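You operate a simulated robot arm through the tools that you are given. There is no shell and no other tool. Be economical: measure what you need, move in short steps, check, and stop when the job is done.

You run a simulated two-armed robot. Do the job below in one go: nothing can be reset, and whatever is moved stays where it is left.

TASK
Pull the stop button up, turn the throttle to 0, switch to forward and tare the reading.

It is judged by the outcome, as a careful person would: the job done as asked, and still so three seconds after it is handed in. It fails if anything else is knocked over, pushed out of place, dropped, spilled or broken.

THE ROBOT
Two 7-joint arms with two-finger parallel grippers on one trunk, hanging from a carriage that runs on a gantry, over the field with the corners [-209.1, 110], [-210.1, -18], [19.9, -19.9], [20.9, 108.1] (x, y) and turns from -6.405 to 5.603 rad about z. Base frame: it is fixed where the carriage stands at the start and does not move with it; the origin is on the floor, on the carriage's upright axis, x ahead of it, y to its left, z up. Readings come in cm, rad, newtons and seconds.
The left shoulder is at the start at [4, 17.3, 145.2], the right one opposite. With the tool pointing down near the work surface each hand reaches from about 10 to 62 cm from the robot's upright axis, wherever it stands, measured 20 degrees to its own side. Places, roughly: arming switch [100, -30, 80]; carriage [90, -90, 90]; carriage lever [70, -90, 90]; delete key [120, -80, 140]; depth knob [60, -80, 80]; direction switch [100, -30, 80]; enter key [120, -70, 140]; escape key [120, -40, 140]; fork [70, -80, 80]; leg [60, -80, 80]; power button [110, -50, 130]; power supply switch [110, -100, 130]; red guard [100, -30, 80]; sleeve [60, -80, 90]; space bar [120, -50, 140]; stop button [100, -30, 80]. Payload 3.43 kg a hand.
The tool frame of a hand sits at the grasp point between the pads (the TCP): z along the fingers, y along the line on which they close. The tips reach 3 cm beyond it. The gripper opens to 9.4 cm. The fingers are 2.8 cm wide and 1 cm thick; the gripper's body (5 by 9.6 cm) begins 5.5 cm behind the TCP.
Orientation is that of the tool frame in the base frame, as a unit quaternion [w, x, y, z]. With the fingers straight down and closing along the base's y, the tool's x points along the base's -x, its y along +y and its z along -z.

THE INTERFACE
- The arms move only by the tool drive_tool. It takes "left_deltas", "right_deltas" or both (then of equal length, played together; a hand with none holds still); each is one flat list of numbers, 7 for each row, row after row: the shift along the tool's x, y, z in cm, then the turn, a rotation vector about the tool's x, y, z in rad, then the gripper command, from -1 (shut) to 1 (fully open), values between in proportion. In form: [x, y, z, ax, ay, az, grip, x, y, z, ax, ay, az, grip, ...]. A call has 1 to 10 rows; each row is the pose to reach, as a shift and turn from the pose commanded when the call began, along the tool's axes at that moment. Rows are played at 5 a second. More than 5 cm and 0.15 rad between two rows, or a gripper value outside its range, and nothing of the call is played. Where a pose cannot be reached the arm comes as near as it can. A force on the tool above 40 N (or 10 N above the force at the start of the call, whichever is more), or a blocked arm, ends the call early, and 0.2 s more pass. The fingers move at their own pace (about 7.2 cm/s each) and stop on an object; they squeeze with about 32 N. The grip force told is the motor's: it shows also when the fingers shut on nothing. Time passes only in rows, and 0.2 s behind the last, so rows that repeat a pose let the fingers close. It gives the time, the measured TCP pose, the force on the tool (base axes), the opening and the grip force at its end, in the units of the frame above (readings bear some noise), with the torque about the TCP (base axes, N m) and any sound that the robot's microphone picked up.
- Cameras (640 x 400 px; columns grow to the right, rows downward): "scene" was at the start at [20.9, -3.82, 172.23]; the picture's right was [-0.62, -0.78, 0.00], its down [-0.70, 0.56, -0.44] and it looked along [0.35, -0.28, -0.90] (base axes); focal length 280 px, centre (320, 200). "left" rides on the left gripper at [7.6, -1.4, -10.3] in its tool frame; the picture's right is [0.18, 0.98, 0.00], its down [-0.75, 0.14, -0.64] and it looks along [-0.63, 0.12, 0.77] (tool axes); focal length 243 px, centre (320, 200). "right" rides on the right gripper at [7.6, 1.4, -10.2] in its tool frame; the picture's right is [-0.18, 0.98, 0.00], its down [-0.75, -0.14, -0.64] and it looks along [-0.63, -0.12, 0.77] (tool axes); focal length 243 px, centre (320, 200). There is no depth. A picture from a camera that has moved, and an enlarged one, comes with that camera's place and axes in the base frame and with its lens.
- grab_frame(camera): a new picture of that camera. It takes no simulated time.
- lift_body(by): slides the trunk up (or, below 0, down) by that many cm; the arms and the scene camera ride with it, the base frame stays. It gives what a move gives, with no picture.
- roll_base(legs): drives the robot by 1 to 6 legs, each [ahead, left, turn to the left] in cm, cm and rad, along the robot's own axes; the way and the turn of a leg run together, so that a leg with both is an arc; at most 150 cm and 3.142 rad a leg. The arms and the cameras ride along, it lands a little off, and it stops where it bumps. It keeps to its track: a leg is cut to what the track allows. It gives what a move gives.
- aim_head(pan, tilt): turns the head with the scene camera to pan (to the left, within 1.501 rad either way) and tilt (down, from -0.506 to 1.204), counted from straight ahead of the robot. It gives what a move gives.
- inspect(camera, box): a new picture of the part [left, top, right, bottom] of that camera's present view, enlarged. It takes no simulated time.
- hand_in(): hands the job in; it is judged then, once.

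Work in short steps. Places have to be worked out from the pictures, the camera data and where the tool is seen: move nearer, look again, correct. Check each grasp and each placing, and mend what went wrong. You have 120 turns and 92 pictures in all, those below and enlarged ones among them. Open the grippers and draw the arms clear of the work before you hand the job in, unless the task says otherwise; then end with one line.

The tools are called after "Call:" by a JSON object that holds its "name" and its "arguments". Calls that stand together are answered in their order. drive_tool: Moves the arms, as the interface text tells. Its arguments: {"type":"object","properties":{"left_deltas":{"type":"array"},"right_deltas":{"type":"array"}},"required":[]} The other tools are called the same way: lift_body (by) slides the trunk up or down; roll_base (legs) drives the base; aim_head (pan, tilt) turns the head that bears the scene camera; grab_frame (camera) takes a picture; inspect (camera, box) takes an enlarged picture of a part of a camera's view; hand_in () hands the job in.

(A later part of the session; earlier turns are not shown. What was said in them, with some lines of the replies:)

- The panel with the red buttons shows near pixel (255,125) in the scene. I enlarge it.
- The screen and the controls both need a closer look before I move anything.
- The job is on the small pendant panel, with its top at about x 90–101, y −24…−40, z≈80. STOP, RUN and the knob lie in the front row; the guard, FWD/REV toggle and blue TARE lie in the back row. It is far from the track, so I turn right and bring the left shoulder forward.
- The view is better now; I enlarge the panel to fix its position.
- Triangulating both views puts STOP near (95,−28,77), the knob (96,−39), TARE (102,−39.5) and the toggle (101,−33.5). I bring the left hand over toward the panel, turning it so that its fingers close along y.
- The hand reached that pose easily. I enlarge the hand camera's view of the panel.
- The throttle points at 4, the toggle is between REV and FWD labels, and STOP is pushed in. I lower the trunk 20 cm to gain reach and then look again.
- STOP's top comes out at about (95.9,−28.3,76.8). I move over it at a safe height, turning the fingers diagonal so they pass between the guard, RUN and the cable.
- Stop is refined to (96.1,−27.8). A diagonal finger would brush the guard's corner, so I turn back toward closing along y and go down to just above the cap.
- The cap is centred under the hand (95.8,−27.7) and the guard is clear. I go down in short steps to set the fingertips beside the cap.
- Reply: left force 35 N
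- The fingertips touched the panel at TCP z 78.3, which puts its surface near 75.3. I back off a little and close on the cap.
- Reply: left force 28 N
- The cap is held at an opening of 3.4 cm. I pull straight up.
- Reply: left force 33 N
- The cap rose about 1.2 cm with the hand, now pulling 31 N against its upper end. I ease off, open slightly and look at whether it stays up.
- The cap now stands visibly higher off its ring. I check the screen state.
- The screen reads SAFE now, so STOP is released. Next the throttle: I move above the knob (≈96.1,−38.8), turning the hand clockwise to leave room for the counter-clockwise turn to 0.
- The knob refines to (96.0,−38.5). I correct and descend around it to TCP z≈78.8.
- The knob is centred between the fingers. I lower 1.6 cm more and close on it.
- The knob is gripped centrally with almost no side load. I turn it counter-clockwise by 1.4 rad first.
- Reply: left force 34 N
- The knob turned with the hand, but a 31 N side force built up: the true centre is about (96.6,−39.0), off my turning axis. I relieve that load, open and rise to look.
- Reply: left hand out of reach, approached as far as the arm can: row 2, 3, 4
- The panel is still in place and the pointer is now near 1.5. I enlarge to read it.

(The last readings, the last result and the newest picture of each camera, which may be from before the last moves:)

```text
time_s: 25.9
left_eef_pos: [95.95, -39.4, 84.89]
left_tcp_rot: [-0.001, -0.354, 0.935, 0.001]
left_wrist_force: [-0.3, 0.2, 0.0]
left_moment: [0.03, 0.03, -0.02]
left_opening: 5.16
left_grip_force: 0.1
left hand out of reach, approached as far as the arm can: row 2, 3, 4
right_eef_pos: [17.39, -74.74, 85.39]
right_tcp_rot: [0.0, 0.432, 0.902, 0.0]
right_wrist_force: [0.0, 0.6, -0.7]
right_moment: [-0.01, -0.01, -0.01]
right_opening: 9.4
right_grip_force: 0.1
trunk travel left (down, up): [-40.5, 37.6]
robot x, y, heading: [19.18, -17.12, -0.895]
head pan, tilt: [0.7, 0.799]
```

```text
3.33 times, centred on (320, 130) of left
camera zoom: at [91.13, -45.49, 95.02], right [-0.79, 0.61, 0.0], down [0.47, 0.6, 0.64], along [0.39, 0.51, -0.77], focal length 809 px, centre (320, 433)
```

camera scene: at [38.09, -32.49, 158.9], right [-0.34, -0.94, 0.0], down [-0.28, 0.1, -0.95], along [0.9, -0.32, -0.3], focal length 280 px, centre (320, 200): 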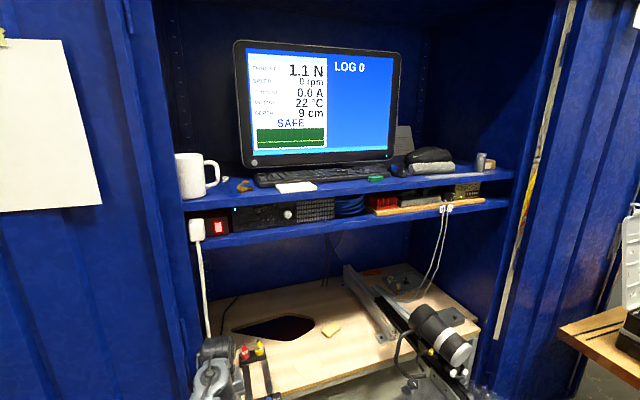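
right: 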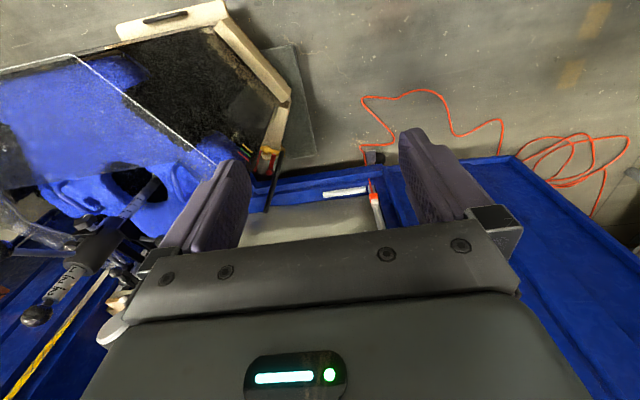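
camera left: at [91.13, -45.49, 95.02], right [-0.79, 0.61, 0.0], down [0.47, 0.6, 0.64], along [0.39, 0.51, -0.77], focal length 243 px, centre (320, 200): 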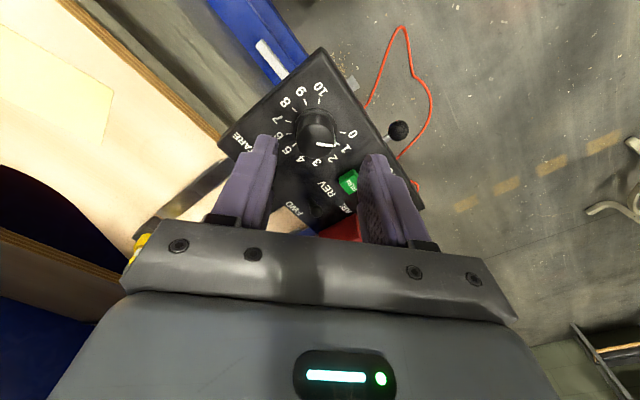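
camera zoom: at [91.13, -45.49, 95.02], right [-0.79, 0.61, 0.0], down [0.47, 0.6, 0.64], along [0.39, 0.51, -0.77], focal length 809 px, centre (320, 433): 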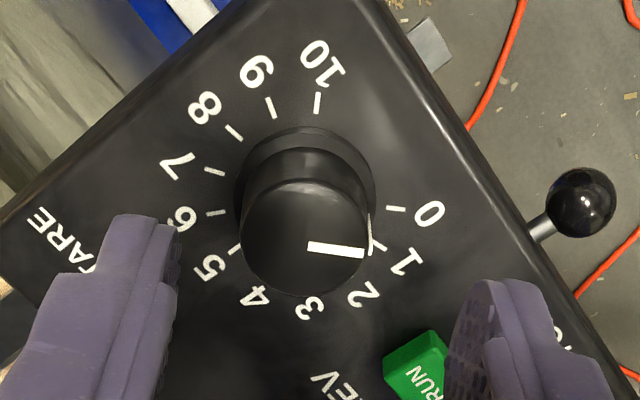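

The pointer looks very near 0. I withdraw the hand up and back, unturn it, and take a straighter view.

Call:
{"name": "drive_tool", "arguments": {"left_deltas": [1, 1, -2, 0, 0, 0.14, 0.1, 2, 2, -4, 0, 0, 0.28, 0.1, 3, 3, -6, 0, 0, 0.42, 0.1, 4, 4, -8, 0, 0, 0.56, 0.1, 5.7, 5.6, -10, 0, 0, 0.7, 0.1, 5.7, 5.6, -10, 0, 0, 0.75, 0.1]}}

Call:
{"name": "inspect", "arguments": {"camera": "left", "box": [260, 70, 400, 210]}}

Call:
{"name": "inspect", "arguments": {"camera": "scene", "box": [265, 200, 335, 260]}}

```text
time_s: 26.8
left_eef_pos: [91.73, -39.1, 91.58]
left_tcp_rot: [0.013, -0.129, 0.992, 0.001]
left_wrist_force: [9.9, -21.4, -38.9]
left_moment: [3.62, -2.14, 2.11]
left_opening: 5.19
left_grip_force: 0.0
right_eef_pos: [17.38, -74.71, 85.43]
right_tcp_rot: [0.0, 0.432, 0.902, 0.0]
right_wrist_force: [-0.2, 0.1, 0.9]
right_moment: [0.02, 0.01, 0.02]
right_opening: 9.39
right_grip_force: 0.1
trunk travel left (down, up): [-40.5, 37.6]
robot x, y, heading: [19.23, -17.36, -0.9]
head pan, tilt: [0.7, 0.799]
stopped in row 4 (left hand): the force on the tool passed its limit at 187 N (the readings are from after the stop); the commanded pose is now the measured one
```

```text
2.86 times, centred on (330, 140) of left
camera zoom: at [84.3, -42.33, 101.62], right [-0.43, 0.9, -0.01], down [0.68, 0.32, 0.66], along [0.6, 0.28, -0.75], focal length 693 px, centre (291, 371)
```

zoom: 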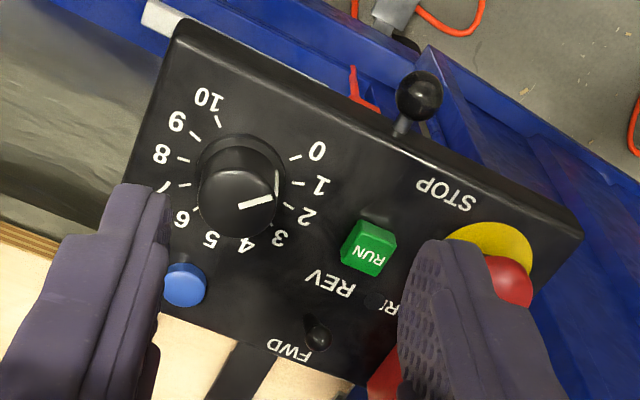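

```text
6.67 times, centred on (300, 230) of scene
camera zoom: at [37.21, -30.88, 154.47], right [-0.19, -0.98, 0.0], down [-0.7, 0.14, -0.7], along [0.68, -0.14, -0.72], focal length 1869 px, centre (453, 0)
```

zoom: 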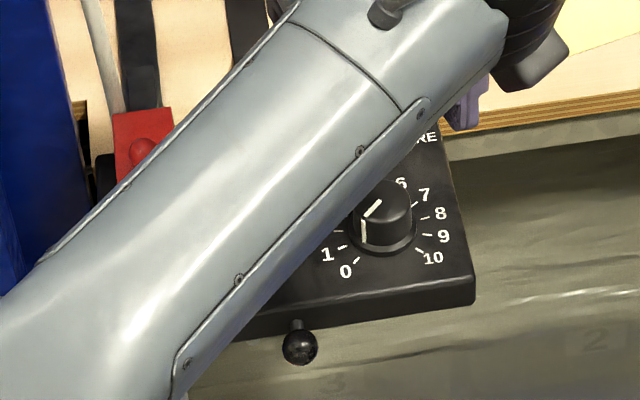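

The call stopped on a hard contact (187 N, pushing the hand down). I look at the whole scene before anything else.

Call:
{"name": "grab_frame", "arguments": {"camera": "scene"}}

Call:
{"name": "grab_frame", "arguments": {"camera": "left"}}

```text
51 pictures are left
camera scene: at [37.21, -30.88, 154.47], right [-0.19, -0.98, 0.0], down [-0.7, 0.14, -0.7], along [0.68, -0.14, -0.72], focal length 280 px, centre (320, 200)
```

scene: 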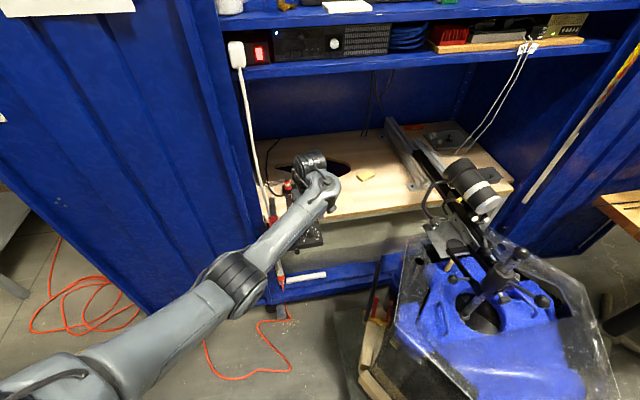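

```text
50 pictures are left
camera left: at [84.3, -42.33, 101.62], right [-0.43, 0.9, -0.01], down [0.68, 0.32, 0.66], along [0.6, 0.28, -0.75], focal length 243 px, centre (320, 200)
```

left: 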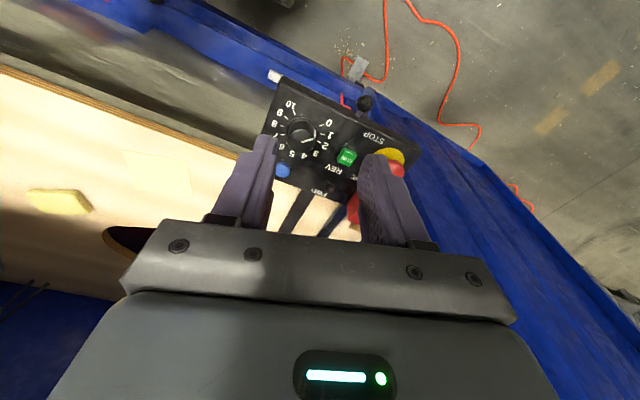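

Nothing around it is touched; most likely the hand met its own forearm while folding. Pointer direction measured against the ticks gives about 0 (it started at 3, and I turned 80°). I ease the hand off along the force.

Call:
{"name": "drive_tool", "arguments": {"left_deltas": [-0.5, -0.7, 1, 0, 0, 0, 0.1, -1, -1.4, 2, 0, 0, -0.1, 0.1]}}

```text
time_s: 27.4
left_eef_pos: [92.9, -40.21, 89.68]
left_tcp_rot: [0.011, -0.175, 0.984, 0.0]
left_wrist_force: [0.4, 0.0, 0.4]
left_moment: [0.04, 0.0, 0.03]
left_opening: 5.18
left_grip_force: 0.1
right_eef_pos: [17.45, -74.67, 85.39]
right_tcp_rot: [0.0, 0.433, 0.902, 0.0]
right_wrist_force: [-1.4, -0.5, -0.1]
right_moment: [0.0, -0.01, 0.02]
right_opening: 9.39
right_grip_force: 0.0
trunk travel left (down, up): [-40.5, 37.6]
robot x, y, heading: [19.34, -17.21, -0.894]
head pan, tilt: [0.7, 0.799]
```

Free again. Now I close the fingers and move toward the toggle, staying above everything, and look at its lever.

Call:
{"name": "drive_tool", "arguments": {"left_deltas": [-4, 2, 0.5, 0, 0, 0.05, -1, -8.0, 4.3, 1.5, 0, 0, 0.1, -1, -8.0, 4.3, 2.5, 0, 0, 0.2, -1]}}

Call:
{"name": "inspect", "arguments": {"camera": "left", "box": [200, 60, 380, 200]}}

Call:
{"name": "grab_frame", "arguments": {"camera": "scene"}}

```text
time_s: 28.2
left_eef_pos: [98.88, -33.39, 87.3]
left_tcp_rot: [0.012, -0.075, 0.997, 0.001]
left_wrist_force: [0.0, -0.1, 0.2]
left_moment: [0.02, -0.01, -0.04]
left_opening: 0.01
left_grip_force: 32.0
right_eef_pos: [17.19, -74.72, 85.51]
right_tcp_rot: [0.0, 0.433, 0.902, 0.0]
right_wrist_force: [-0.1, 0.8, 0.5]
right_moment: [0.0, -0.03, 0.0]
right_opening: 9.39
right_grip_force: 0.1
trunk travel left (down, up): [-40.5, 37.6]
robot x, y, heading: [19.63, -16.97, -0.895]
head pan, tilt: [0.7, 0.799]
```

```text
2.86 times, centred on (290, 130) of left
camera zoom: at [91.35, -35.94, 97.36], right [-0.33, 0.94, 0.0], down [0.71, 0.25, 0.66], along [0.62, 0.21, -0.75], focal length 693 px, centre (406, 400)
```

zoom: 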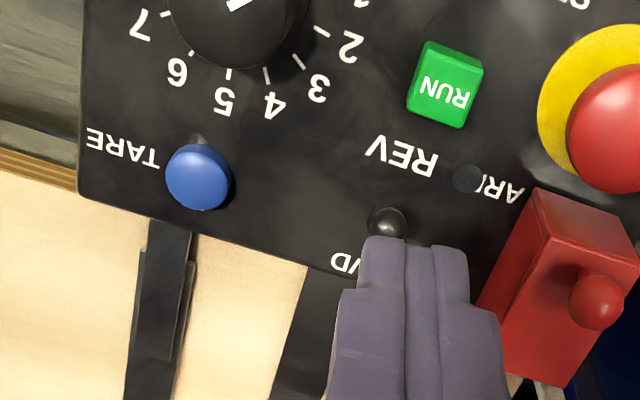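

```text
48 pictures are left
camera scene: at [37.18, -30.92, 154.47], right [-0.19, -0.98, 0.0], down [-0.7, 0.14, -0.7], along [0.68, -0.14, -0.72], focal length 280 px, centre (320, 200)
```

scene: 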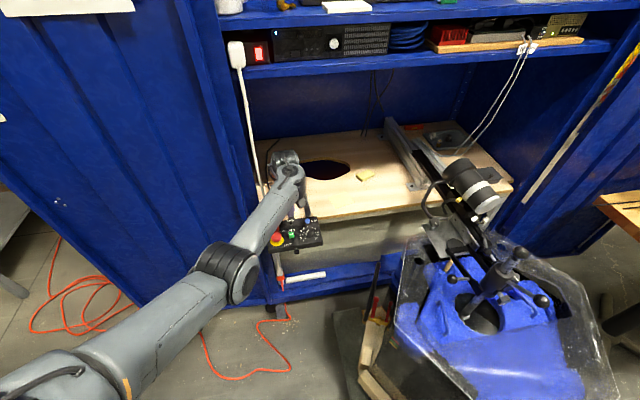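

The toggle's ball sits at about (101.2,−33.3). I enlarge it more to see which way the lever leans.

Call:
{"name": "inspect", "arguments": {"camera": "left", "box": [290, 95, 340, 145]}}

Call:
{"name": "inspect", "arguments": {"camera": "scene", "box": [265, 205, 325, 255]}}

```text
8.00 times, centred on (315, 120) of left
camera zoom: at [91.35, -35.94, 97.36], right [-0.33, 0.94, 0.0], down [0.71, 0.25, 0.66], along [0.62, 0.21, -0.75], focal length 1941 px, centre (360, 840)
```

zoom: 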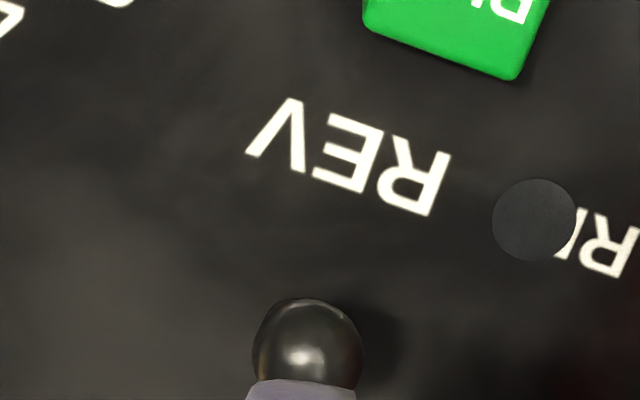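

```text
8.00 times, centred on (295, 230) of scene
camera zoom: at [37.18, -30.92, 154.47], right [-0.19, -0.98, 0.0], down [-0.7, 0.14, -0.7], along [0.68, -0.14, -0.72], focal length 2243 px, centre (520, -40)
```

zoom: 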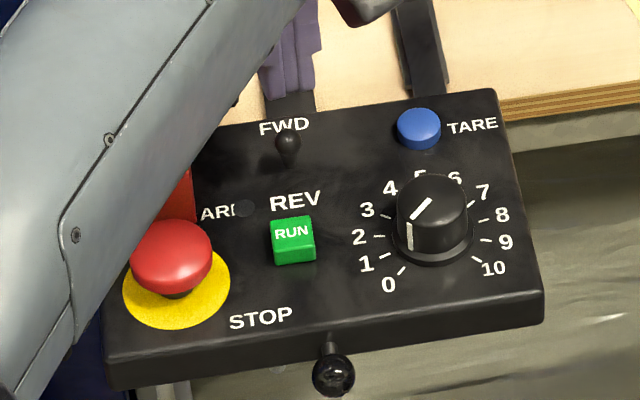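

Triangulated, the toggle ball is at (101.0,−33.5,77.5), not leaning to the far FWD side. I set the closed fingers on its near side, tips above RUN's top.

Call:
{"name": "drive_tool", "arguments": {"left_deltas": [0.9, 0, 2.5, 0, 0, 0, -1, 0.9, 0, 5, 0, 0, 0, -1, 0.9, 0, 7.2, 0, 0, 0, -1]}}

Call:
{"name": "inspect", "arguments": {"camera": "left", "box": [220, 100, 420, 240]}}

Call:
{"name": "inspect", "arguments": {"camera": "scene", "box": [265, 205, 325, 255]}}

```text
time_s: 29.0
left_eef_pos: [98.3, -33.42, 80.1]
left_tcp_rot: [0.012, -0.076, 0.997, 0.002]
left_wrist_force: [0.5, 0.2, -1.5]
left_moment: [-0.02, 0.02, -0.01]
left_opening: 0.01
left_grip_force: 32.3
right_eef_pos: [17.39, -74.61, 85.4]
right_tcp_rot: [0.0, 0.433, 0.902, 0.001]
right_wrist_force: [-0.1, -0.2, 0.7]
right_moment: [-0.01, 0.0, 0.0]
right_opening: 9.42
right_grip_force: 0.1
trunk travel left (down, up): [-40.5, 37.6]
robot x, y, heading: [19.9, -17.09, -0.894]
head pan, tilt: [0.7, 0.799]
```

```text
2.86 times, centred on (320, 170) of left
camera zoom: at [90.66, -35.97, 90.13], right [-0.33, 0.94, 0.0], down [0.71, 0.25, 0.66], along [0.62, 0.22, -0.75], focal length 693 px, centre (320, 286)
```

zoom: 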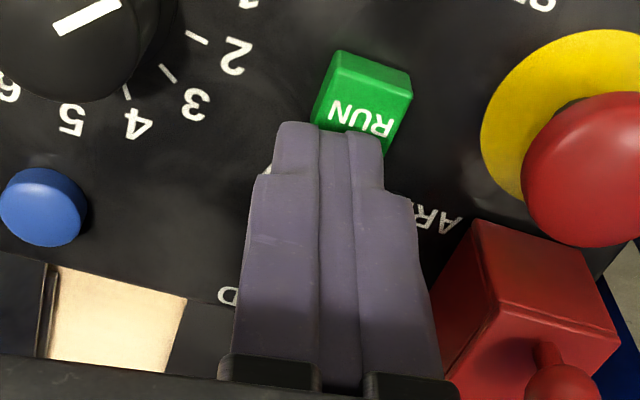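

```text
8.00 times, centred on (295, 230) of scene
camera zoom: at [37.21, -30.89, 154.47], right [-0.19, -0.98, 0.0], down [-0.7, 0.14, -0.7], along [0.68, -0.14, -0.72], focal length 2243 px, centre (520, -40)
```

zoom: 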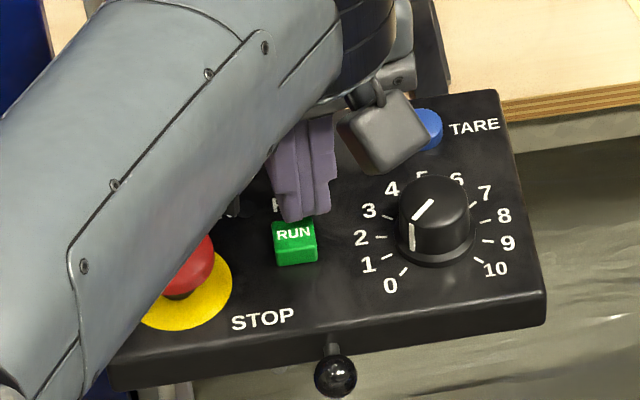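

The tips are just past RUN and in front of the lever. I push toward FWD in small steps.

Call:
{"name": "drive_tool", "arguments": {"left_deltas": [-0.6, 0, 0, 0, 0, 0, -1, -1.1, 0, 0.2, 0, 0, 0, -1, -1.6, 0, 0.3, 0, 0, 0, -1, -2.1, 0, 0.3, 0, 0, 0, -1, -2.6, 0, 0.3, 0, 0, 0, -1]}}

Call:
{"name": "inspect", "arguments": {"camera": "scene", "box": [265, 205, 325, 255]}}

```text
time_s: 30.2
left_eef_pos: [100.32, -32.54, 80.14]
left_tcp_rot: [0.012, -0.076, 0.997, 0.001]
left_wrist_force: [-0.3, -0.3, 0.6]
left_moment: [0.03, 0.02, 0.01]
left_opening: 0.0
left_grip_force: 31.6
left hand out of reach, approached as far as the arm can: row 4, 5
right_eef_pos: [17.36, -74.57, 85.36]
right_tcp_rot: [0.0, 0.433, 0.902, 0.0]
right_wrist_force: [0.5, 0.3, 0.7]
right_moment: [-0.03, 0.04, -0.02]
right_opening: 9.39
right_grip_force: 0.2
trunk travel left (down, up): [-40.5, 37.6]
robot x, y, heading: [19.41, -16.92, -0.893]
head pan, tilt: [0.7, 0.799]
```

```text
8.00 times, centred on (295, 230) of scene
camera zoom: at [37.24, -30.88, 154.47], right [-0.19, -0.98, 0.0], down [-0.7, 0.14, -0.7], along [0.68, -0.14, -0.72], focal length 2243 px, centre (520, -40)
```

zoom: 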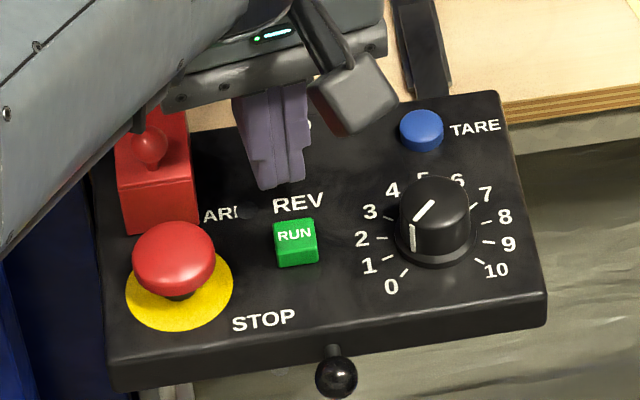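

Reach ran out at x 100.3, though the lever must have moved. I back off and lift to look at it.

Call:
{"name": "drive_tool", "arguments": {"left_deltas": [0.3, 0, -1, 0, 0, 0, -1, 0.6, 0, -4, 0, 0, 0, -1, 0.6, 0, -7, 0, 0, 0, -1]}}

Call:
{"name": "inspect", "arguments": {"camera": "left", "box": [260, 80, 360, 160]}}

Call:
{"name": "inspect", "arguments": {"camera": "scene", "box": [265, 205, 325, 255]}}

```text
time_s: 31.0
left_eef_pos: [99.52, -32.83, 87.03]
left_tcp_rot: [0.011, -0.076, 0.997, 0.001]
left_wrist_force: [0.1, 0.2, -0.4]
left_moment: [0.0, 0.01, -0.01]
left_opening: 0.01
left_grip_force: 31.7
right_eef_pos: [17.35, -74.58, 85.52]
right_tcp_rot: [0.0, 0.432, 0.902, 0.0]
right_wrist_force: [-0.2, -0.1, -0.2]
right_moment: [-0.02, 0.02, 0.04]
right_opening: 9.41
right_grip_force: 0.1
trunk travel left (down, up): [-40.5, 37.6]
robot x, y, heading: [19.3, -16.88, -0.896]
head pan, tilt: [0.7, 0.799]
```

```text
5.00 times, centred on (310, 120) of left
camera zoom: at [91.88, -35.35, 97.09], right [-0.33, 0.94, 0.0], down [0.71, 0.25, 0.66], along [0.62, 0.22, -0.75], focal length 1213 px, centre (370, 600)
```

zoom: 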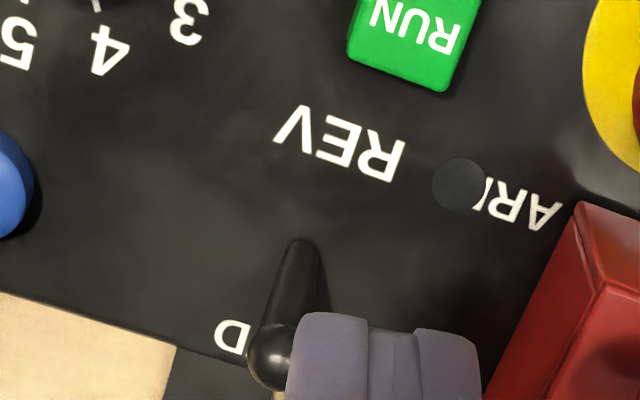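

```text
8.00 times, centred on (295, 230) of scene
camera zoom: at [37.24, -30.9, 154.48], right [-0.19, -0.98, 0.0], down [-0.7, 0.14, -0.7], along [0.68, -0.14, -0.72], focal length 2243 px, centre (520, -40)
```

zoom: 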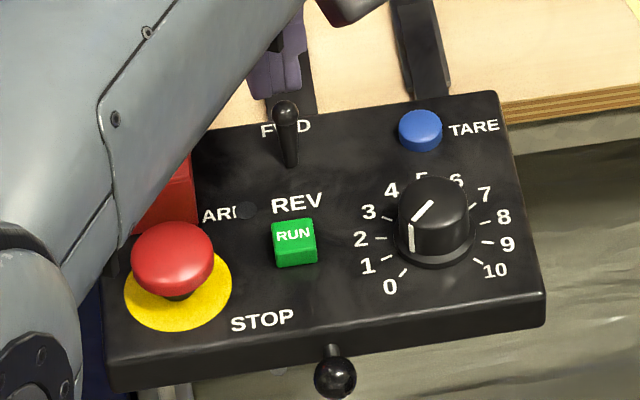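

The switch now leans to FWD. Next TARE, near (101.7,−39.4): to stay within reach I tilt the closed fingers forward by 0.4 rad and hover above it.

Call:
{"name": "drive_tool", "arguments": {"left_deltas": [0, -2, 0, 0, -0.1, 0, -1, -0.2, -4, 0, 0, -0.2, 0, -1, -0.5, -5.5, 0, 0, -0.3, 0, -1, -1, -6.8, 0, 0, -0.4, 0, -1, -1, -6.8, 1.5, 0, -0.4, 0, -1]}}

Call:
{"name": "inspect", "arguments": {"camera": "left", "box": [220, 80, 420, 240]}}

Call:
{"name": "inspect", "arguments": {"camera": "scene", "box": [265, 205, 325, 255]}}

```text
time_s: 32.2
left_eef_pos: [101.65, -39.46, 85.64]
left_tcp_rot: [0.209, -0.075, 0.975, 0.017]
left_wrist_force: [0.1, -0.9, 0.5]
left_moment: [0.0, 0.02, 0.01]
left_opening: 0.0
left_grip_force: 31.8
right_eef_pos: [17.37, -74.63, 85.3]
right_tcp_rot: [0.0, 0.434, 0.901, 0.0]
right_wrist_force: [0.1, -0.4, -0.6]
right_moment: [-0.01, 0.0, 0.0]
right_opening: 9.37
right_grip_force: 0.1
trunk travel left (down, up): [-40.5, 37.6]
robot x, y, heading: [19.24, -16.58, -0.893]
head pan, tilt: [0.7, 0.799]
```

```text
2.50 times, centred on (320, 160) of left
camera zoom: at [90.72, -42.38, 91.79], right [-0.31, 0.95, -0.07], down [0.4, 0.2, 0.9], along [0.86, 0.25, -0.44], focal length 606 px, centre (320, 300)
```

zoom: 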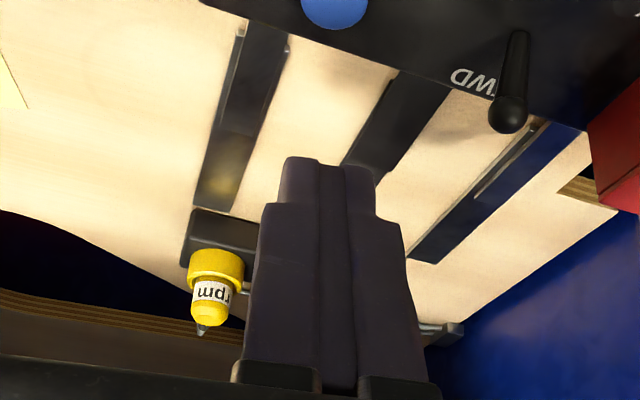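

```text
8.00 times, centred on (295, 230) of scene
camera zoom: at [37.22, -30.88, 154.47], right [-0.19, -0.98, 0.0], down [-0.7, 0.14, -0.7], along [0.68, -0.14, -0.72], focal length 2243 px, centre (520, -40)
```

zoom: 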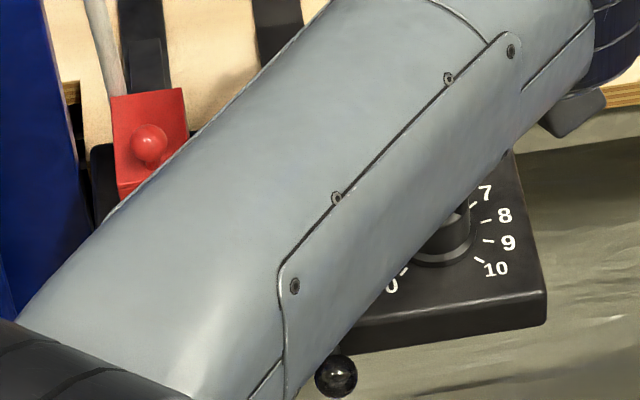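

TARE is confirmed near (102.0,−39.3). I descend straight down to just over it, then in small steps until the button presses.

Call:
{"name": "drive_tool", "arguments": {"left_deltas": [0.6, 0.05, 1.6, 0, 0, 0, -1, 1.55, 0.09, 4.23, 0, 0, 0, -1, 1.75, 0.09, 4.69, 0, 0, 0, -1, 1.88, 0.09, 4.96, 0, 0, 0, -1, 2.0, 0.09, 5.23, 0, 0, 0, -1, 2.12, 0.09, 5.5, 0, 0, 0, -1]}}

Call:
{"name": "grab_frame", "arguments": {"camera": "left"}}

```text
time_s: 33.6
left_eef_pos: [101.95, -39.12, 79.72]
left_tcp_rot: [0.21, -0.074, 0.975, 0.016]
left_wrist_force: [-0.4, -0.2, -0.8]
left_moment: [-0.02, 0.0, -0.01]
left_opening: 0.0
left_grip_force: 32.3
right_eef_pos: [17.38, -74.7, 85.53]
right_tcp_rot: [0.0, 0.433, 0.901, 0.0]
right_wrist_force: [-0.2, -1.2, 0.0]
right_moment: [-0.01, 0.0, 0.0]
right_opening: 9.4
right_grip_force: 0.1
trunk travel left (down, up): [-40.5, 37.6]
robot x, y, heading: [19.18, -16.37, -0.898]
head pan, tilt: [0.7, 0.799]
```

```text
38 pictures are left
camera left: at [90.99, -42.2, 85.9], right [-0.32, 0.95, -0.07], down [0.4, 0.2, 0.9], along [0.86, 0.25, -0.44], focal length 243 px, centre (320, 200)
```

left: 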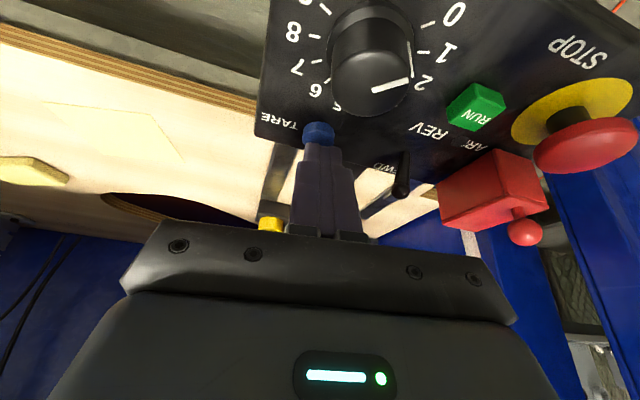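

No contact yet; I enlarge to see the tips against the blue button.

Call:
{"name": "inspect", "arguments": {"camera": "left", "box": [280, 100, 380, 180]}}

```text
5.00 times, centred on (330, 140) of left
camera zoom: at [90.99, -42.2, 85.9], right [-0.32, 0.95, -0.07], down [0.4, 0.2, 0.9], along [0.86, 0.25, -0.44], focal length 1213 px, centre (270, 500)
```

zoom: 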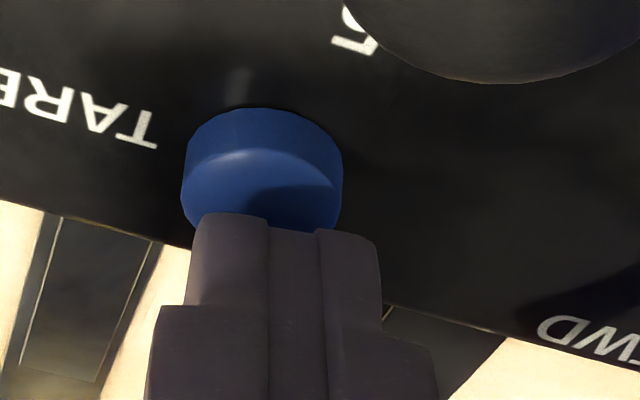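

The tips are slightly behind and right of the button's centre. I shift 0.5 cm back and 0.2 cm over, then press down in steps.

Call:
{"name": "drive_tool", "arguments": {"left_deltas": [0.48, -0.15, -0.21, 0, 0, 0, -1, 0.64, -0.15, 0.15, 0, 0, 0, -1, 0.77, -0.15, 0.43, 0, 0, 0, -1, 0.85, -0.15, 0.61, 0, 0, 0, -1, 0.93, -0.15, 0.79, 0, 0, 0, -1]}}

Call:
{"name": "inspect", "arguments": {"camera": "left", "box": [280, 100, 380, 180]}}

```text
time_s: 34.8
left_eef_pos: [101.4, -39.35, 78.61]
left_tcp_rot: [0.21, -0.074, 0.975, 0.017]
left_wrist_force: [-5.4, 0.6, 9.9]
left_moment: [0.0, 0.15, 0.01]
left_opening: 0.0
left_grip_force: 32.2
right_eef_pos: [17.44, -74.69, 85.45]
right_tcp_rot: [0.0, 0.433, 0.901, 0.0]
right_wrist_force: [-0.3, 0.1, -0.8]
right_moment: [-0.01, -0.04, 0.04]
right_opening: 9.41
right_grip_force: 0.0
trunk travel left (down, up): [-40.5, 37.6]
robot x, y, heading: [19.24, -17.26, -0.89]
head pan, tilt: [0.7, 0.799]
heard: click
```

```text
5.00 times, centred on (330, 140) of left
camera zoom: at [90.51, -42.47, 84.89], right [-0.32, 0.95, -0.08], down [0.4, 0.2, 0.9], along [0.86, 0.25, -0.44], focal length 1213 px, centre (270, 500)
```

zoom: 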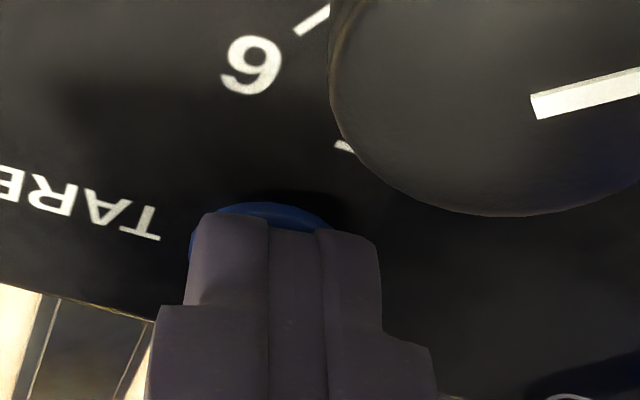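

A click was heard with 10 N on the button. I lift straight off and check the screen.

Call:
{"name": "drive_tool", "arguments": {"left_deltas": [-0.8, 0, -1.8, 0, 0, 0, -1, -1.6, 0, -3.6, 0, 0, 0, -1, -2.8, 0, -6.4, 0, 0, 0, -1]}}

Call:
{"name": "aim_head", "arguments": {"pan": 0.55, "tilt": 0.2}}

Call:
{"name": "grab_frame", "arguments": {"camera": "scene"}}

```text
time_s: 35.6
left_eef_pos: [101.33, -39.6, 85.71]
left_tcp_rot: [0.21, -0.075, 0.975, 0.017]
left_wrist_force: [-0.4, -0.5, 0.8]
left_moment: [0.01, 0.02, 0.03]
left_opening: 0.01
left_grip_force: 32.7
right_eef_pos: [17.47, -74.73, 85.43]
right_tcp_rot: [0.0, 0.433, 0.901, -0.001]
right_wrist_force: [0.3, 0.3, -0.2]
right_moment: [-0.02, 0.0, -0.01]
right_opening: 9.41
right_grip_force: 0.2
trunk travel left (down, up): [-40.5, 37.6]
robot x, y, heading: [19.09, -17.11, -0.897]
head pan, tilt: [0.7, 0.799]
```

```text
time_s: 36.6
left_eef_pos: [101.32, -39.55, 85.71]
left_tcp_rot: [0.21, -0.075, 0.975, 0.017]
left_wrist_force: [0.4, 0.3, -0.2]
left_moment: [-0.01, 0.0, 0.04]
left_opening: 0.04
left_grip_force: 31.8
right_eef_pos: [17.38, -74.77, 85.47]
right_tcp_rot: [0.0, 0.432, 0.902, 0.0]
right_wrist_force: [0.4, 0.2, -0.9]
right_moment: [0.0, 0.01, 0.0]
right_opening: 9.39
right_grip_force: 0.0
trunk travel left (down, up): [-40.5, 37.6]
robot x, y, heading: [19.03, -16.94, -0.893]
head pan, tilt: [0.55, 0.201]
```

```text
35 pictures are left
camera scene: at [38.07, -32.49, 159.83], right [-0.34, -0.94, 0.0], down [-0.19, 0.07, -0.98], along [0.92, -0.33, -0.2], focal length 280 px, centre (320, 200)
```

scene: 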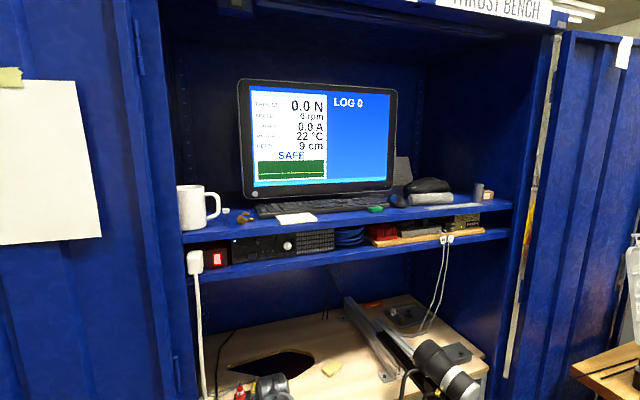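

Thrust reads 0.0 N and the state is SAFE: tared. Now I move the hand aside, untilted, to verify the knob's pointer more exactly.

Call:
{"name": "drive_tool", "arguments": {"left_deltas": [0.1, 1.5, -0.9, 0, 0.1, 0, -1, 0.3, 3, -1.8, 0, 0.2, 0, -1, 0.5, 4.7, -2.7, 0, 0.3, 0, -1, 0.64, 6.4, -3.55, 0, 0.4, 0, -1]}}

Call:
{"name": "inspect", "arguments": {"camera": "left", "box": [200, 0, 340, 140]}}

Call:
{"name": "aim_head", "arguments": {"pan": 0.7, "tilt": 0.8}}

Call:
{"name": "inspect", "arguments": {"camera": "scene", "box": [290, 215, 326, 245]}}

```text
time_s: 37.6
left_eef_pos: [98.33, -33.39, 88.61]
left_tcp_rot: [0.01, -0.076, 0.997, 0.001]
left_wrist_force: [-0.3, -0.3, -0.3]
left_moment: [-0.01, -0.01, 0.01]
left_opening: 0.03
left_grip_force: 32.2
right_eef_pos: [17.44, -74.62, 85.35]
right_tcp_rot: [0.001, 0.433, 0.902, 0.0]
right_wrist_force: [0.6, -0.9, 0.3]
right_moment: [-0.03, 0.0, 0.0]
right_opening: 9.41
right_grip_force: 0.0
trunk travel left (down, up): [-40.5, 37.6]
robot x, y, heading: [19.09, -17.27, -0.894]
head pan, tilt: [0.55, 0.201]
```

```text
2.86 times, centred on (270, 70) of left
camera zoom: at [90.75, -35.89, 98.68], right [-0.33, 0.94, 0.0], down [0.71, 0.25, 0.66], along [0.62, 0.22, -0.75], focal length 693 px, centre (463, 571)
```

zoom: 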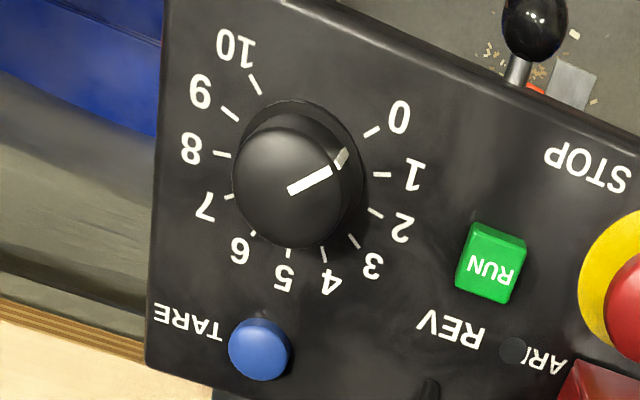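

```text
time_s: 38.6
left_eef_pos: [98.3, -33.33, 88.56]
left_tcp_rot: [0.012, -0.076, 0.997, 0.001]
left_wrist_force: [0.7, -0.3, 0.2]
left_moment: [0.02, 0.01, 0.02]
left_opening: 0.0
left_grip_force: 31.5
right_eef_pos: [17.32, -74.65, 85.34]
right_tcp_rot: [0.0, 0.433, 0.902, 0.0]
right_wrist_force: [-0.9, -0.2, 0.0]
right_moment: [-0.03, -0.01, 0.0]
right_opening: 9.43
right_grip_force: 0.0
trunk travel left (down, up): [-40.5, 37.6]
robot x, y, heading: [19.26, -16.88, -0.897]
head pan, tilt: [0.7, 0.799]
```

```text
13.33 times, centred on (308, 230) of scene
camera zoom: at [37.22, -30.9, 154.48], right [-0.19, -0.98, 0.0], down [-0.7, 0.14, -0.7], along [0.68, -0.14, -0.72], focal length 3739 px, centre (480, -200)
```

zoom: 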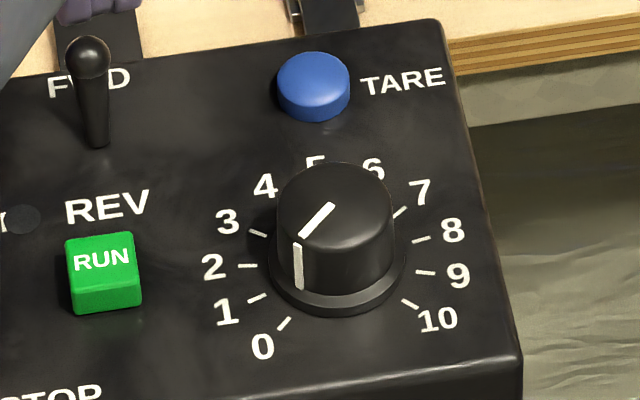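

The pointer measures about 0.1–0.2 above the 0 mark. I regrip the knob at its better centre (96.6,−38.9) for a small correction; first hover.

Call:
{"name": "drive_tool", "arguments": {"left_deltas": [0.8, -1.7, 0, 0, 0, 0.1, 0.1, 1.6, -3.4, 0, 0, 0.02, 0.2, 0.1, 2.51, -5.23, 1.5, 0, 0.024, 0.3, 0.1, 2.51, -5.23, 3.6, 0, 0.024, 0.35, 0.1]}}

Call:
{"name": "inspect", "arguments": {"camera": "left", "box": [220, 60, 420, 220]}}

```text
time_s: 39.6
left_eef_pos: [96.65, -38.98, 85.06]
left_tcp_rot: [-0.001, 0.1, 0.995, 0.003]
left_wrist_force: [-0.8, 0.1, -0.4]
left_moment: [-0.02, -0.02, 0.0]
left_opening: 5.19
left_grip_force: 0.0
right_eef_pos: [17.33, -74.65, 85.29]
right_tcp_rot: [-0.001, 0.433, 0.901, 0.001]
right_wrist_force: [-0.1, 0.9, 0.5]
right_moment: [0.02, 0.01, 0.0]
right_opening: 9.4
right_grip_force: 0.1
trunk travel left (down, up): [-40.5, 37.6]
robot x, y, heading: [19.02, -17.1, -0.896]
head pan, tilt: [0.7, 0.799]
```

```text
2.50 times, centred on (320, 140) of left
camera zoom: at [88.84, -38.85, 95.17], right [0.01, 1.0, 0.0], down [0.77, -0.01, 0.64], along [0.64, -0.01, -0.77], focal length 606 px, centre (320, 350)
```

zoom: 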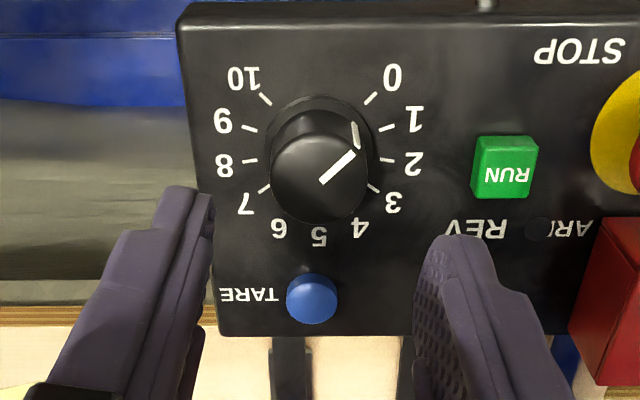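

Seen square on, the pointer is 2–3° short of 0. I descend, grip the now well-centred knob, and turn 0.07 rad further counter-clockwise.

Call:
{"name": "drive_tool", "arguments": {"left_deltas": [0, 0, 2.5, 0, 0, 0, 0.1, 0, 0, 5, 0, 0, 0, 0.1, 0, 0, 6.3, 0, 0, 0, 0.1, 0, 0, 6.3, 0, 0, 0, -1, 0, 0, 6.3, 0, 0, 0, -1, 0, 0, 6.3, 0, 0, -0.07, -1, 0, 0, 6.3, 0, 0, -0.07, -1]}}

```text
time_s: 41.2
left_eef_pos: [95.82, -38.96, 78.83]
left_tcp_rot: [-0.001, 0.065, 0.998, 0.001]
left_wrist_force: [-3.0, -11.1, -6.1]
left_moment: [-0.31, 0.22, -0.58]
left_opening: 3.44
left_grip_force: 44.8
left hand out of reach, approached as far as the arm can: row 3, 4, 5, 6, 7
right_eef_pos: [17.24, -74.94, 85.53]
right_tcp_rot: [0.0, 0.434, 0.901, -0.001]
right_wrist_force: [0.1, -0.4, -0.3]
right_moment: [-0.02, -0.01, 0.01]
right_opening: 9.38
right_grip_force: 0.1
trunk travel left (down, up): [-40.5, 37.6]
robot x, y, heading: [19.71, -16.81, -0.895]
head pan, tilt: [0.7, 0.799]
```

The turn was made with some resisting torque. I open, lift, and read it again.

Call:
{"name": "drive_tool", "arguments": {"left_deltas": [0, 0, 0, 0, 0, 0, 0.1, 0, 0, 0, 0, 0, 0, 0.1, 0, 0, -3, 0, 0, 0, 0.1, 0, 0, -6.3, 0, 0, 0, 0.1]}}

Call:
{"name": "inspect", "arguments": {"camera": "left", "box": [220, 60, 420, 220]}}

```text
time_s: 42.2
left_eef_pos: [96.1, -38.47, 85.18]
left_tcp_rot: [-0.001, 0.063, 0.998, 0.003]
left_wrist_force: [-0.9, -0.5, -0.7]
left_moment: [-0.01, -0.01, 0.01]
left_opening: 5.17
left_grip_force: 0.1
right_eef_pos: [17.41, -74.57, 85.56]
right_tcp_rot: [0.0, 0.433, 0.901, 0.0]
right_wrist_force: [0.2, -0.2, -0.9]
right_moment: [-0.01, 0.01, 0.0]
right_opening: 9.4
right_grip_force: 0.0
trunk travel left (down, up): [-40.5, 37.6]
robot x, y, heading: [18.98, -16.73, -0.896]
head pan, tilt: [0.7, 0.799]
```

```text
2.50 times, centred on (320, 140) of left
camera zoom: at [88.31, -38.93, 95.42], right [-0.06, 1.0, 0.0], down [0.77, 0.04, 0.64], along [0.64, 0.04, -0.77], focal length 606 px, centre (320, 350)
```

zoom: 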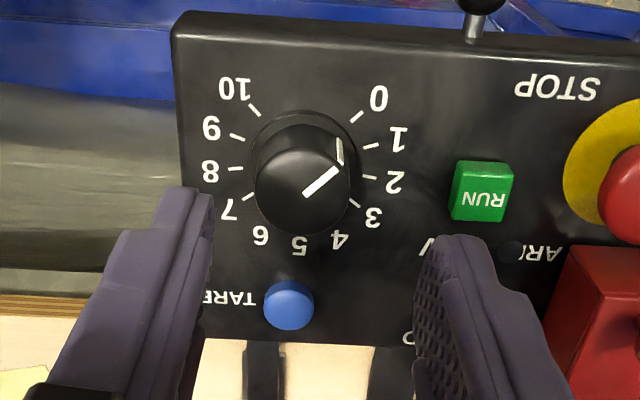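

The pointer reads 0 within view error and did not go further against the resisting torque, so it is at its 0 end. I retract the hand from the panel the way it came.

Call:
{"name": "drive_tool", "arguments": {"left_deltas": [3, -0.1, -1.5, 0, 0, 0, 0.1, 7, -0.3, -1.5, 0, 0, 0, 0.1, 11, -0.5, -1.5, 0, 0, 0, 0.1, 15.8, -0.7, -1.5, 0, 0, 0, 1]}}

Call:
{"name": "lift_body", "arguments": {"by": 15}}

Call:
{"name": "aim_head", "arguments": {"pan": 0.65, "tilt": 0.5}}

Call:
{"name": "grab_frame", "arguments": {"camera": "scene"}}

Call:
{"name": "inspect", "arguments": {"camera": "left", "box": [250, 120, 410, 240]}}

```text
time_s: 42.8
left_eef_pos: [89.63, -37.77, 86.65]
left_tcp_rot: [0.013, 0.071, 0.997, 0.008]
left_wrist_force: [12.6, -11.5, -50.7]
left_moment: [2.24, -2.88, 1.18]
left_opening: 5.16
left_grip_force: 0.0
right_eef_pos: [17.32, -74.53, 85.42]
right_tcp_rot: [0.0, 0.433, 0.901, -0.001]
right_wrist_force: [0.3, 0.0, 0.1]
right_moment: [-0.02, 0.0, -0.03]
right_opening: 9.42
right_grip_force: 0.0
trunk travel left (down, up): [-40.5, 37.6]
robot x, y, heading: [19.67, -16.71, -0.895]
head pan, tilt: [0.7, 0.799]
stopped in row 3 (left hand): the force on the tool passed its limit at 204 N (the readings are from after the stop); the commanded pose is now the measured one
```

```text
time_s: 43.2
left_eef_pos: [89.69, -37.76, 87.11]
left_tcp_rot: [0.014, 0.071, 0.997, 0.008]
left_wrist_force: [7.1, -4.0, -27.5]
left_moment: [0.8, -1.49, 0.43]
left_opening: 5.18
left_grip_force: 0.0
right_eef_pos: [17.42, -74.63, 85.86]
right_tcp_rot: [-0.001, 0.433, 0.901, 0.0]
right_wrist_force: [0.5, -0.6, 0.4]
right_moment: [0.03, 0.0, -0.02]
right_opening: 9.41
right_grip_force: 0.1
trunk travel left (down, up): [-41.0, 37.1]
robot x, y, heading: [19.45, -16.9, -0.895]
head pan, tilt: [0.7, 0.799]
stopped: the force on the tool passed its limit at 66 N (the readings are from after the stop); the commanded pose is now the measured one
```

```text
time_s: 44.0
left_eef_pos: [89.75, -37.93, 87.11]
left_tcp_rot: [0.014, 0.071, 0.997, 0.008]
left_wrist_force: [7.4, -2.3, -46.9]
left_moment: [1.04, -3.2, 0.37]
left_opening: 5.18
left_grip_force: 0.0
right_eef_pos: [17.46, -74.61, 85.84]
right_tcp_rot: [-0.001, 0.432, 0.902, 0.0]
right_wrist_force: [0.2, 0.2, 0.5]
right_moment: [0.0, 0.03, 0.02]
right_opening: 9.44
right_grip_force: 0.1
trunk travel left (down, up): [-41.0, 37.1]
robot x, y, heading: [19.22, -16.86, -0.893]
head pan, tilt: [0.649, 0.499]
```

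```text
30 pictures are left
camera scene: at [38.14, -31.56, 157.53], right [-0.24, -0.97, 0.0], down [-0.46, 0.12, -0.88], along [0.85, -0.21, -0.48], focal length 280 px, centre (320, 200)
```

scene: 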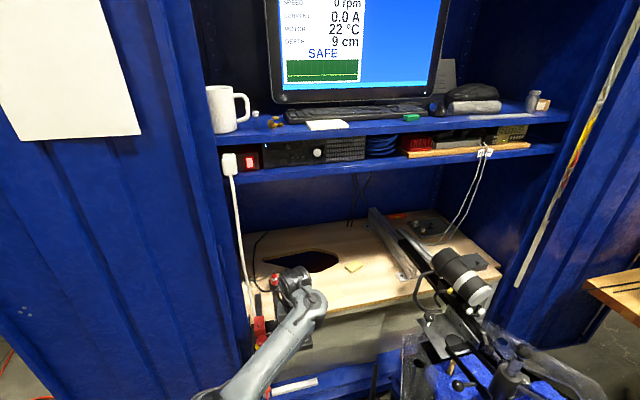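

```text
3.33 times, centred on (330, 180) of left
camera zoom: at [81.68, -38.24, 97.13], right [-0.04, 1.0, 0.01], down [0.75, 0.02, 0.66], along [0.66, 0.04, -0.75], focal length 809 px, centre (287, 267)
```

zoom: 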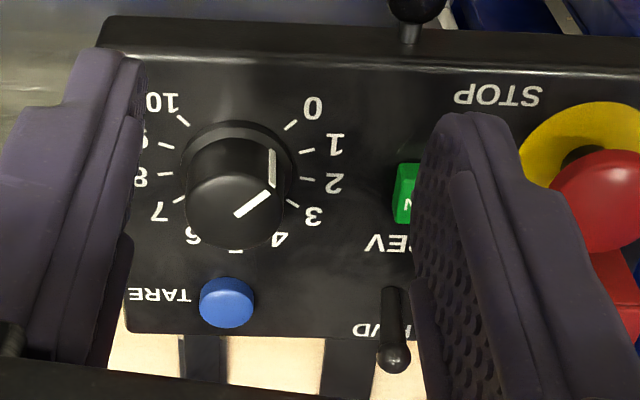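

The task states hold (SAFE, FWD, 0), but the hand's back again pressed on its own forearm when retracting upright. I move forward to free it, then tilt the fingers forward, which opens the wrist.

Call:
{"name": "drive_tool", "arguments": {"left_deltas": [-1, 0, 0.3, 0, 0, 0, 0.1, -3, 0, 0.3, 0, 0, 0, 0.1, -4, 0, 0, 0, -0.12, 0, 0.1, -4, 0, 0, 0, -0.25, 0, 0.1]}}

```text
time_s: 45.0
left_eef_pos: [93.66, -38.39, 87.24]
left_tcp_rot: [0.138, 0.072, 0.988, -0.001]
left_wrist_force: [0.2, 0.5, -0.3]
left_moment: [-0.01, -0.02, 0.0]
left_opening: 5.17
left_grip_force: 0.0
right_eef_pos: [17.13, -74.66, 85.87]
right_tcp_rot: [0.0, 0.433, 0.902, 0.0]
right_wrist_force: [0.4, -0.5, 0.9]
right_moment: [0.02, 0.0, 0.01]
right_opening: 9.4
right_grip_force: 0.0
trunk travel left (down, up): [-41.0, 37.1]
robot x, y, heading: [19.42, -17.24, -0.894]
head pan, tilt: [0.649, 0.499]
```

Free. Driving the base back keeps the arm's shape, so there is no self-contact: I draw the whole robot back 20 cm, then lift.

Call:
{"name": "roll_base", "arguments": {"legs": [[-12.5, -15.6, 0]]}}

Call:
{"name": "lift_body", "arguments": {"by": 15}}

Call:
{"name": "grab_frame", "arguments": {"camera": "scene"}}

Call:
{"name": "inspect", "arguments": {"camera": "left", "box": [220, 80, 460, 240]}}

```text
time_s: 46.6
left_eef_pos: [73.76, -38.34, 87.21]
left_tcp_rot: [0.137, 0.071, 0.988, -0.001]
left_wrist_force: [-0.1, -0.5, 0.3]
left_moment: [-0.02, 0.0, 0.01]
left_opening: 5.18
left_grip_force: 0.0
right_eef_pos: [-2.52, -74.7, 85.86]
right_tcp_rot: [-0.001, 0.432, 0.902, 0.0]
right_wrist_force: [-0.1, 0.5, -1.4]
right_moment: [0.01, -0.05, 0.01]
right_opening: 9.4
right_grip_force: 0.1
trunk travel left (down, up): [-41.0, 37.1]
robot x, y, heading: [-0.32, -17.04, -0.893]
head pan, tilt: [0.649, 0.499]
```

```text
time_s: 48.4
left_eef_pos: [73.83, -38.41, 102.17]
left_tcp_rot: [0.138, 0.071, 0.988, -0.001]
left_wrist_force: [0.6, -0.3, 0.2]
left_moment: [-0.01, 0.01, 0.0]
left_opening: 5.15
left_grip_force: 0.0
right_eef_pos: [-2.39, -74.63, 100.88]
right_tcp_rot: [-0.001, 0.433, 0.902, 0.0]
right_wrist_force: [0.0, 0.3, -0.6]
right_moment: [-0.02, 0.0, -0.01]
right_opening: 9.43
right_grip_force: 0.0
trunk travel left (down, up): [-56.0, 22.1]
robot x, y, heading: [-0.28, -16.76, -0.896]
head pan, tilt: [0.649, 0.499]
```

```text
28 pictures are left
camera scene: at [18.31, -31.59, 172.53], right [-0.24, -0.97, 0.0], down [-0.46, 0.12, -0.88], along [0.85, -0.21, -0.48], focal length 280 px, centre (320, 200)
```

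scene: 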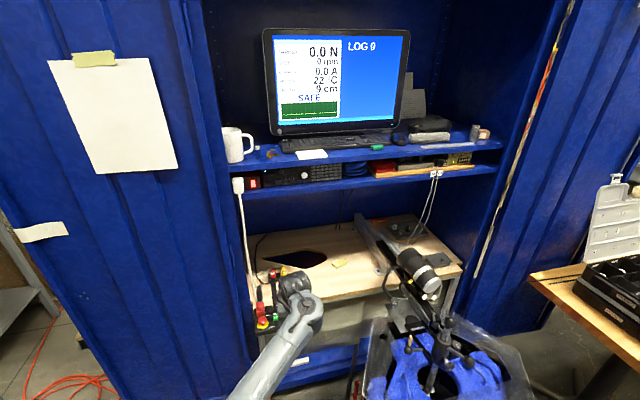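

```text
2.50 times, centred on (340, 160) of left
camera zoom: at [63.59, -38.42, 109.95], right [-0.04, 1.0, -0.03], down [0.56, 0.05, 0.82], along [0.83, 0.01, -0.56], focal length 606 px, centre (270, 300)
```

zoom: 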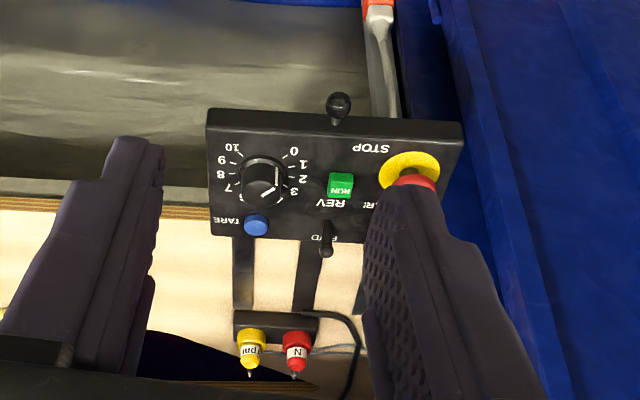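

Everything is in place: 0.0 N, SAFE, FWD, throttle at 0, arm clear. I open the gripper fully and hand in.

Call:
{"name": "drive_tool", "arguments": {"left_deltas": [0, 0, 0, 0, 0, 0, 1, 0, 0, 0, 0, 0, 0, 1, 0, 0, 0, 0, 0, 0, 1]}}

Call:
{"name": "hand_in", "arguments": {}}

```text
time_s: 49.1
left_eef_pos: [73.83, -38.35, 102.24]
left_tcp_rot: [0.138, 0.07, 0.988, 0.0]
left_wrist_force: [-0.4, -0.7, -0.2]
left_moment: [-0.01, 0.0, 0.03]
left_opening: 9.42
left_grip_force: 0.0
right_eef_pos: [-2.42, -74.67, 100.91]
right_tcp_rot: [0.001, 0.433, 0.901, 0.0]
right_wrist_force: [0.3, -0.2, -0.4]
right_moment: [0.02, 0.01, -0.02]
right_opening: 9.39
right_grip_force: 0.0
trunk travel left (down, up): [-56.0, 22.1]
robot x, y, heading: [-0.36, -16.9, -0.896]
head pan, tilt: [0.649, 0.499]
```

```text
The job is handed in.
```

The job is handed in: the stop button is up (the screen went from STOPPED to SAFE), the throttle is at 0 to within a few degrees as seen on camera, the switch is on FWD, and the thrust reading is tared to 0.0 N. While I drew the left hand back it pressed hard on something three times (187, 204 and 66 N), most likely its own forearm, and nothing around it looked moved.
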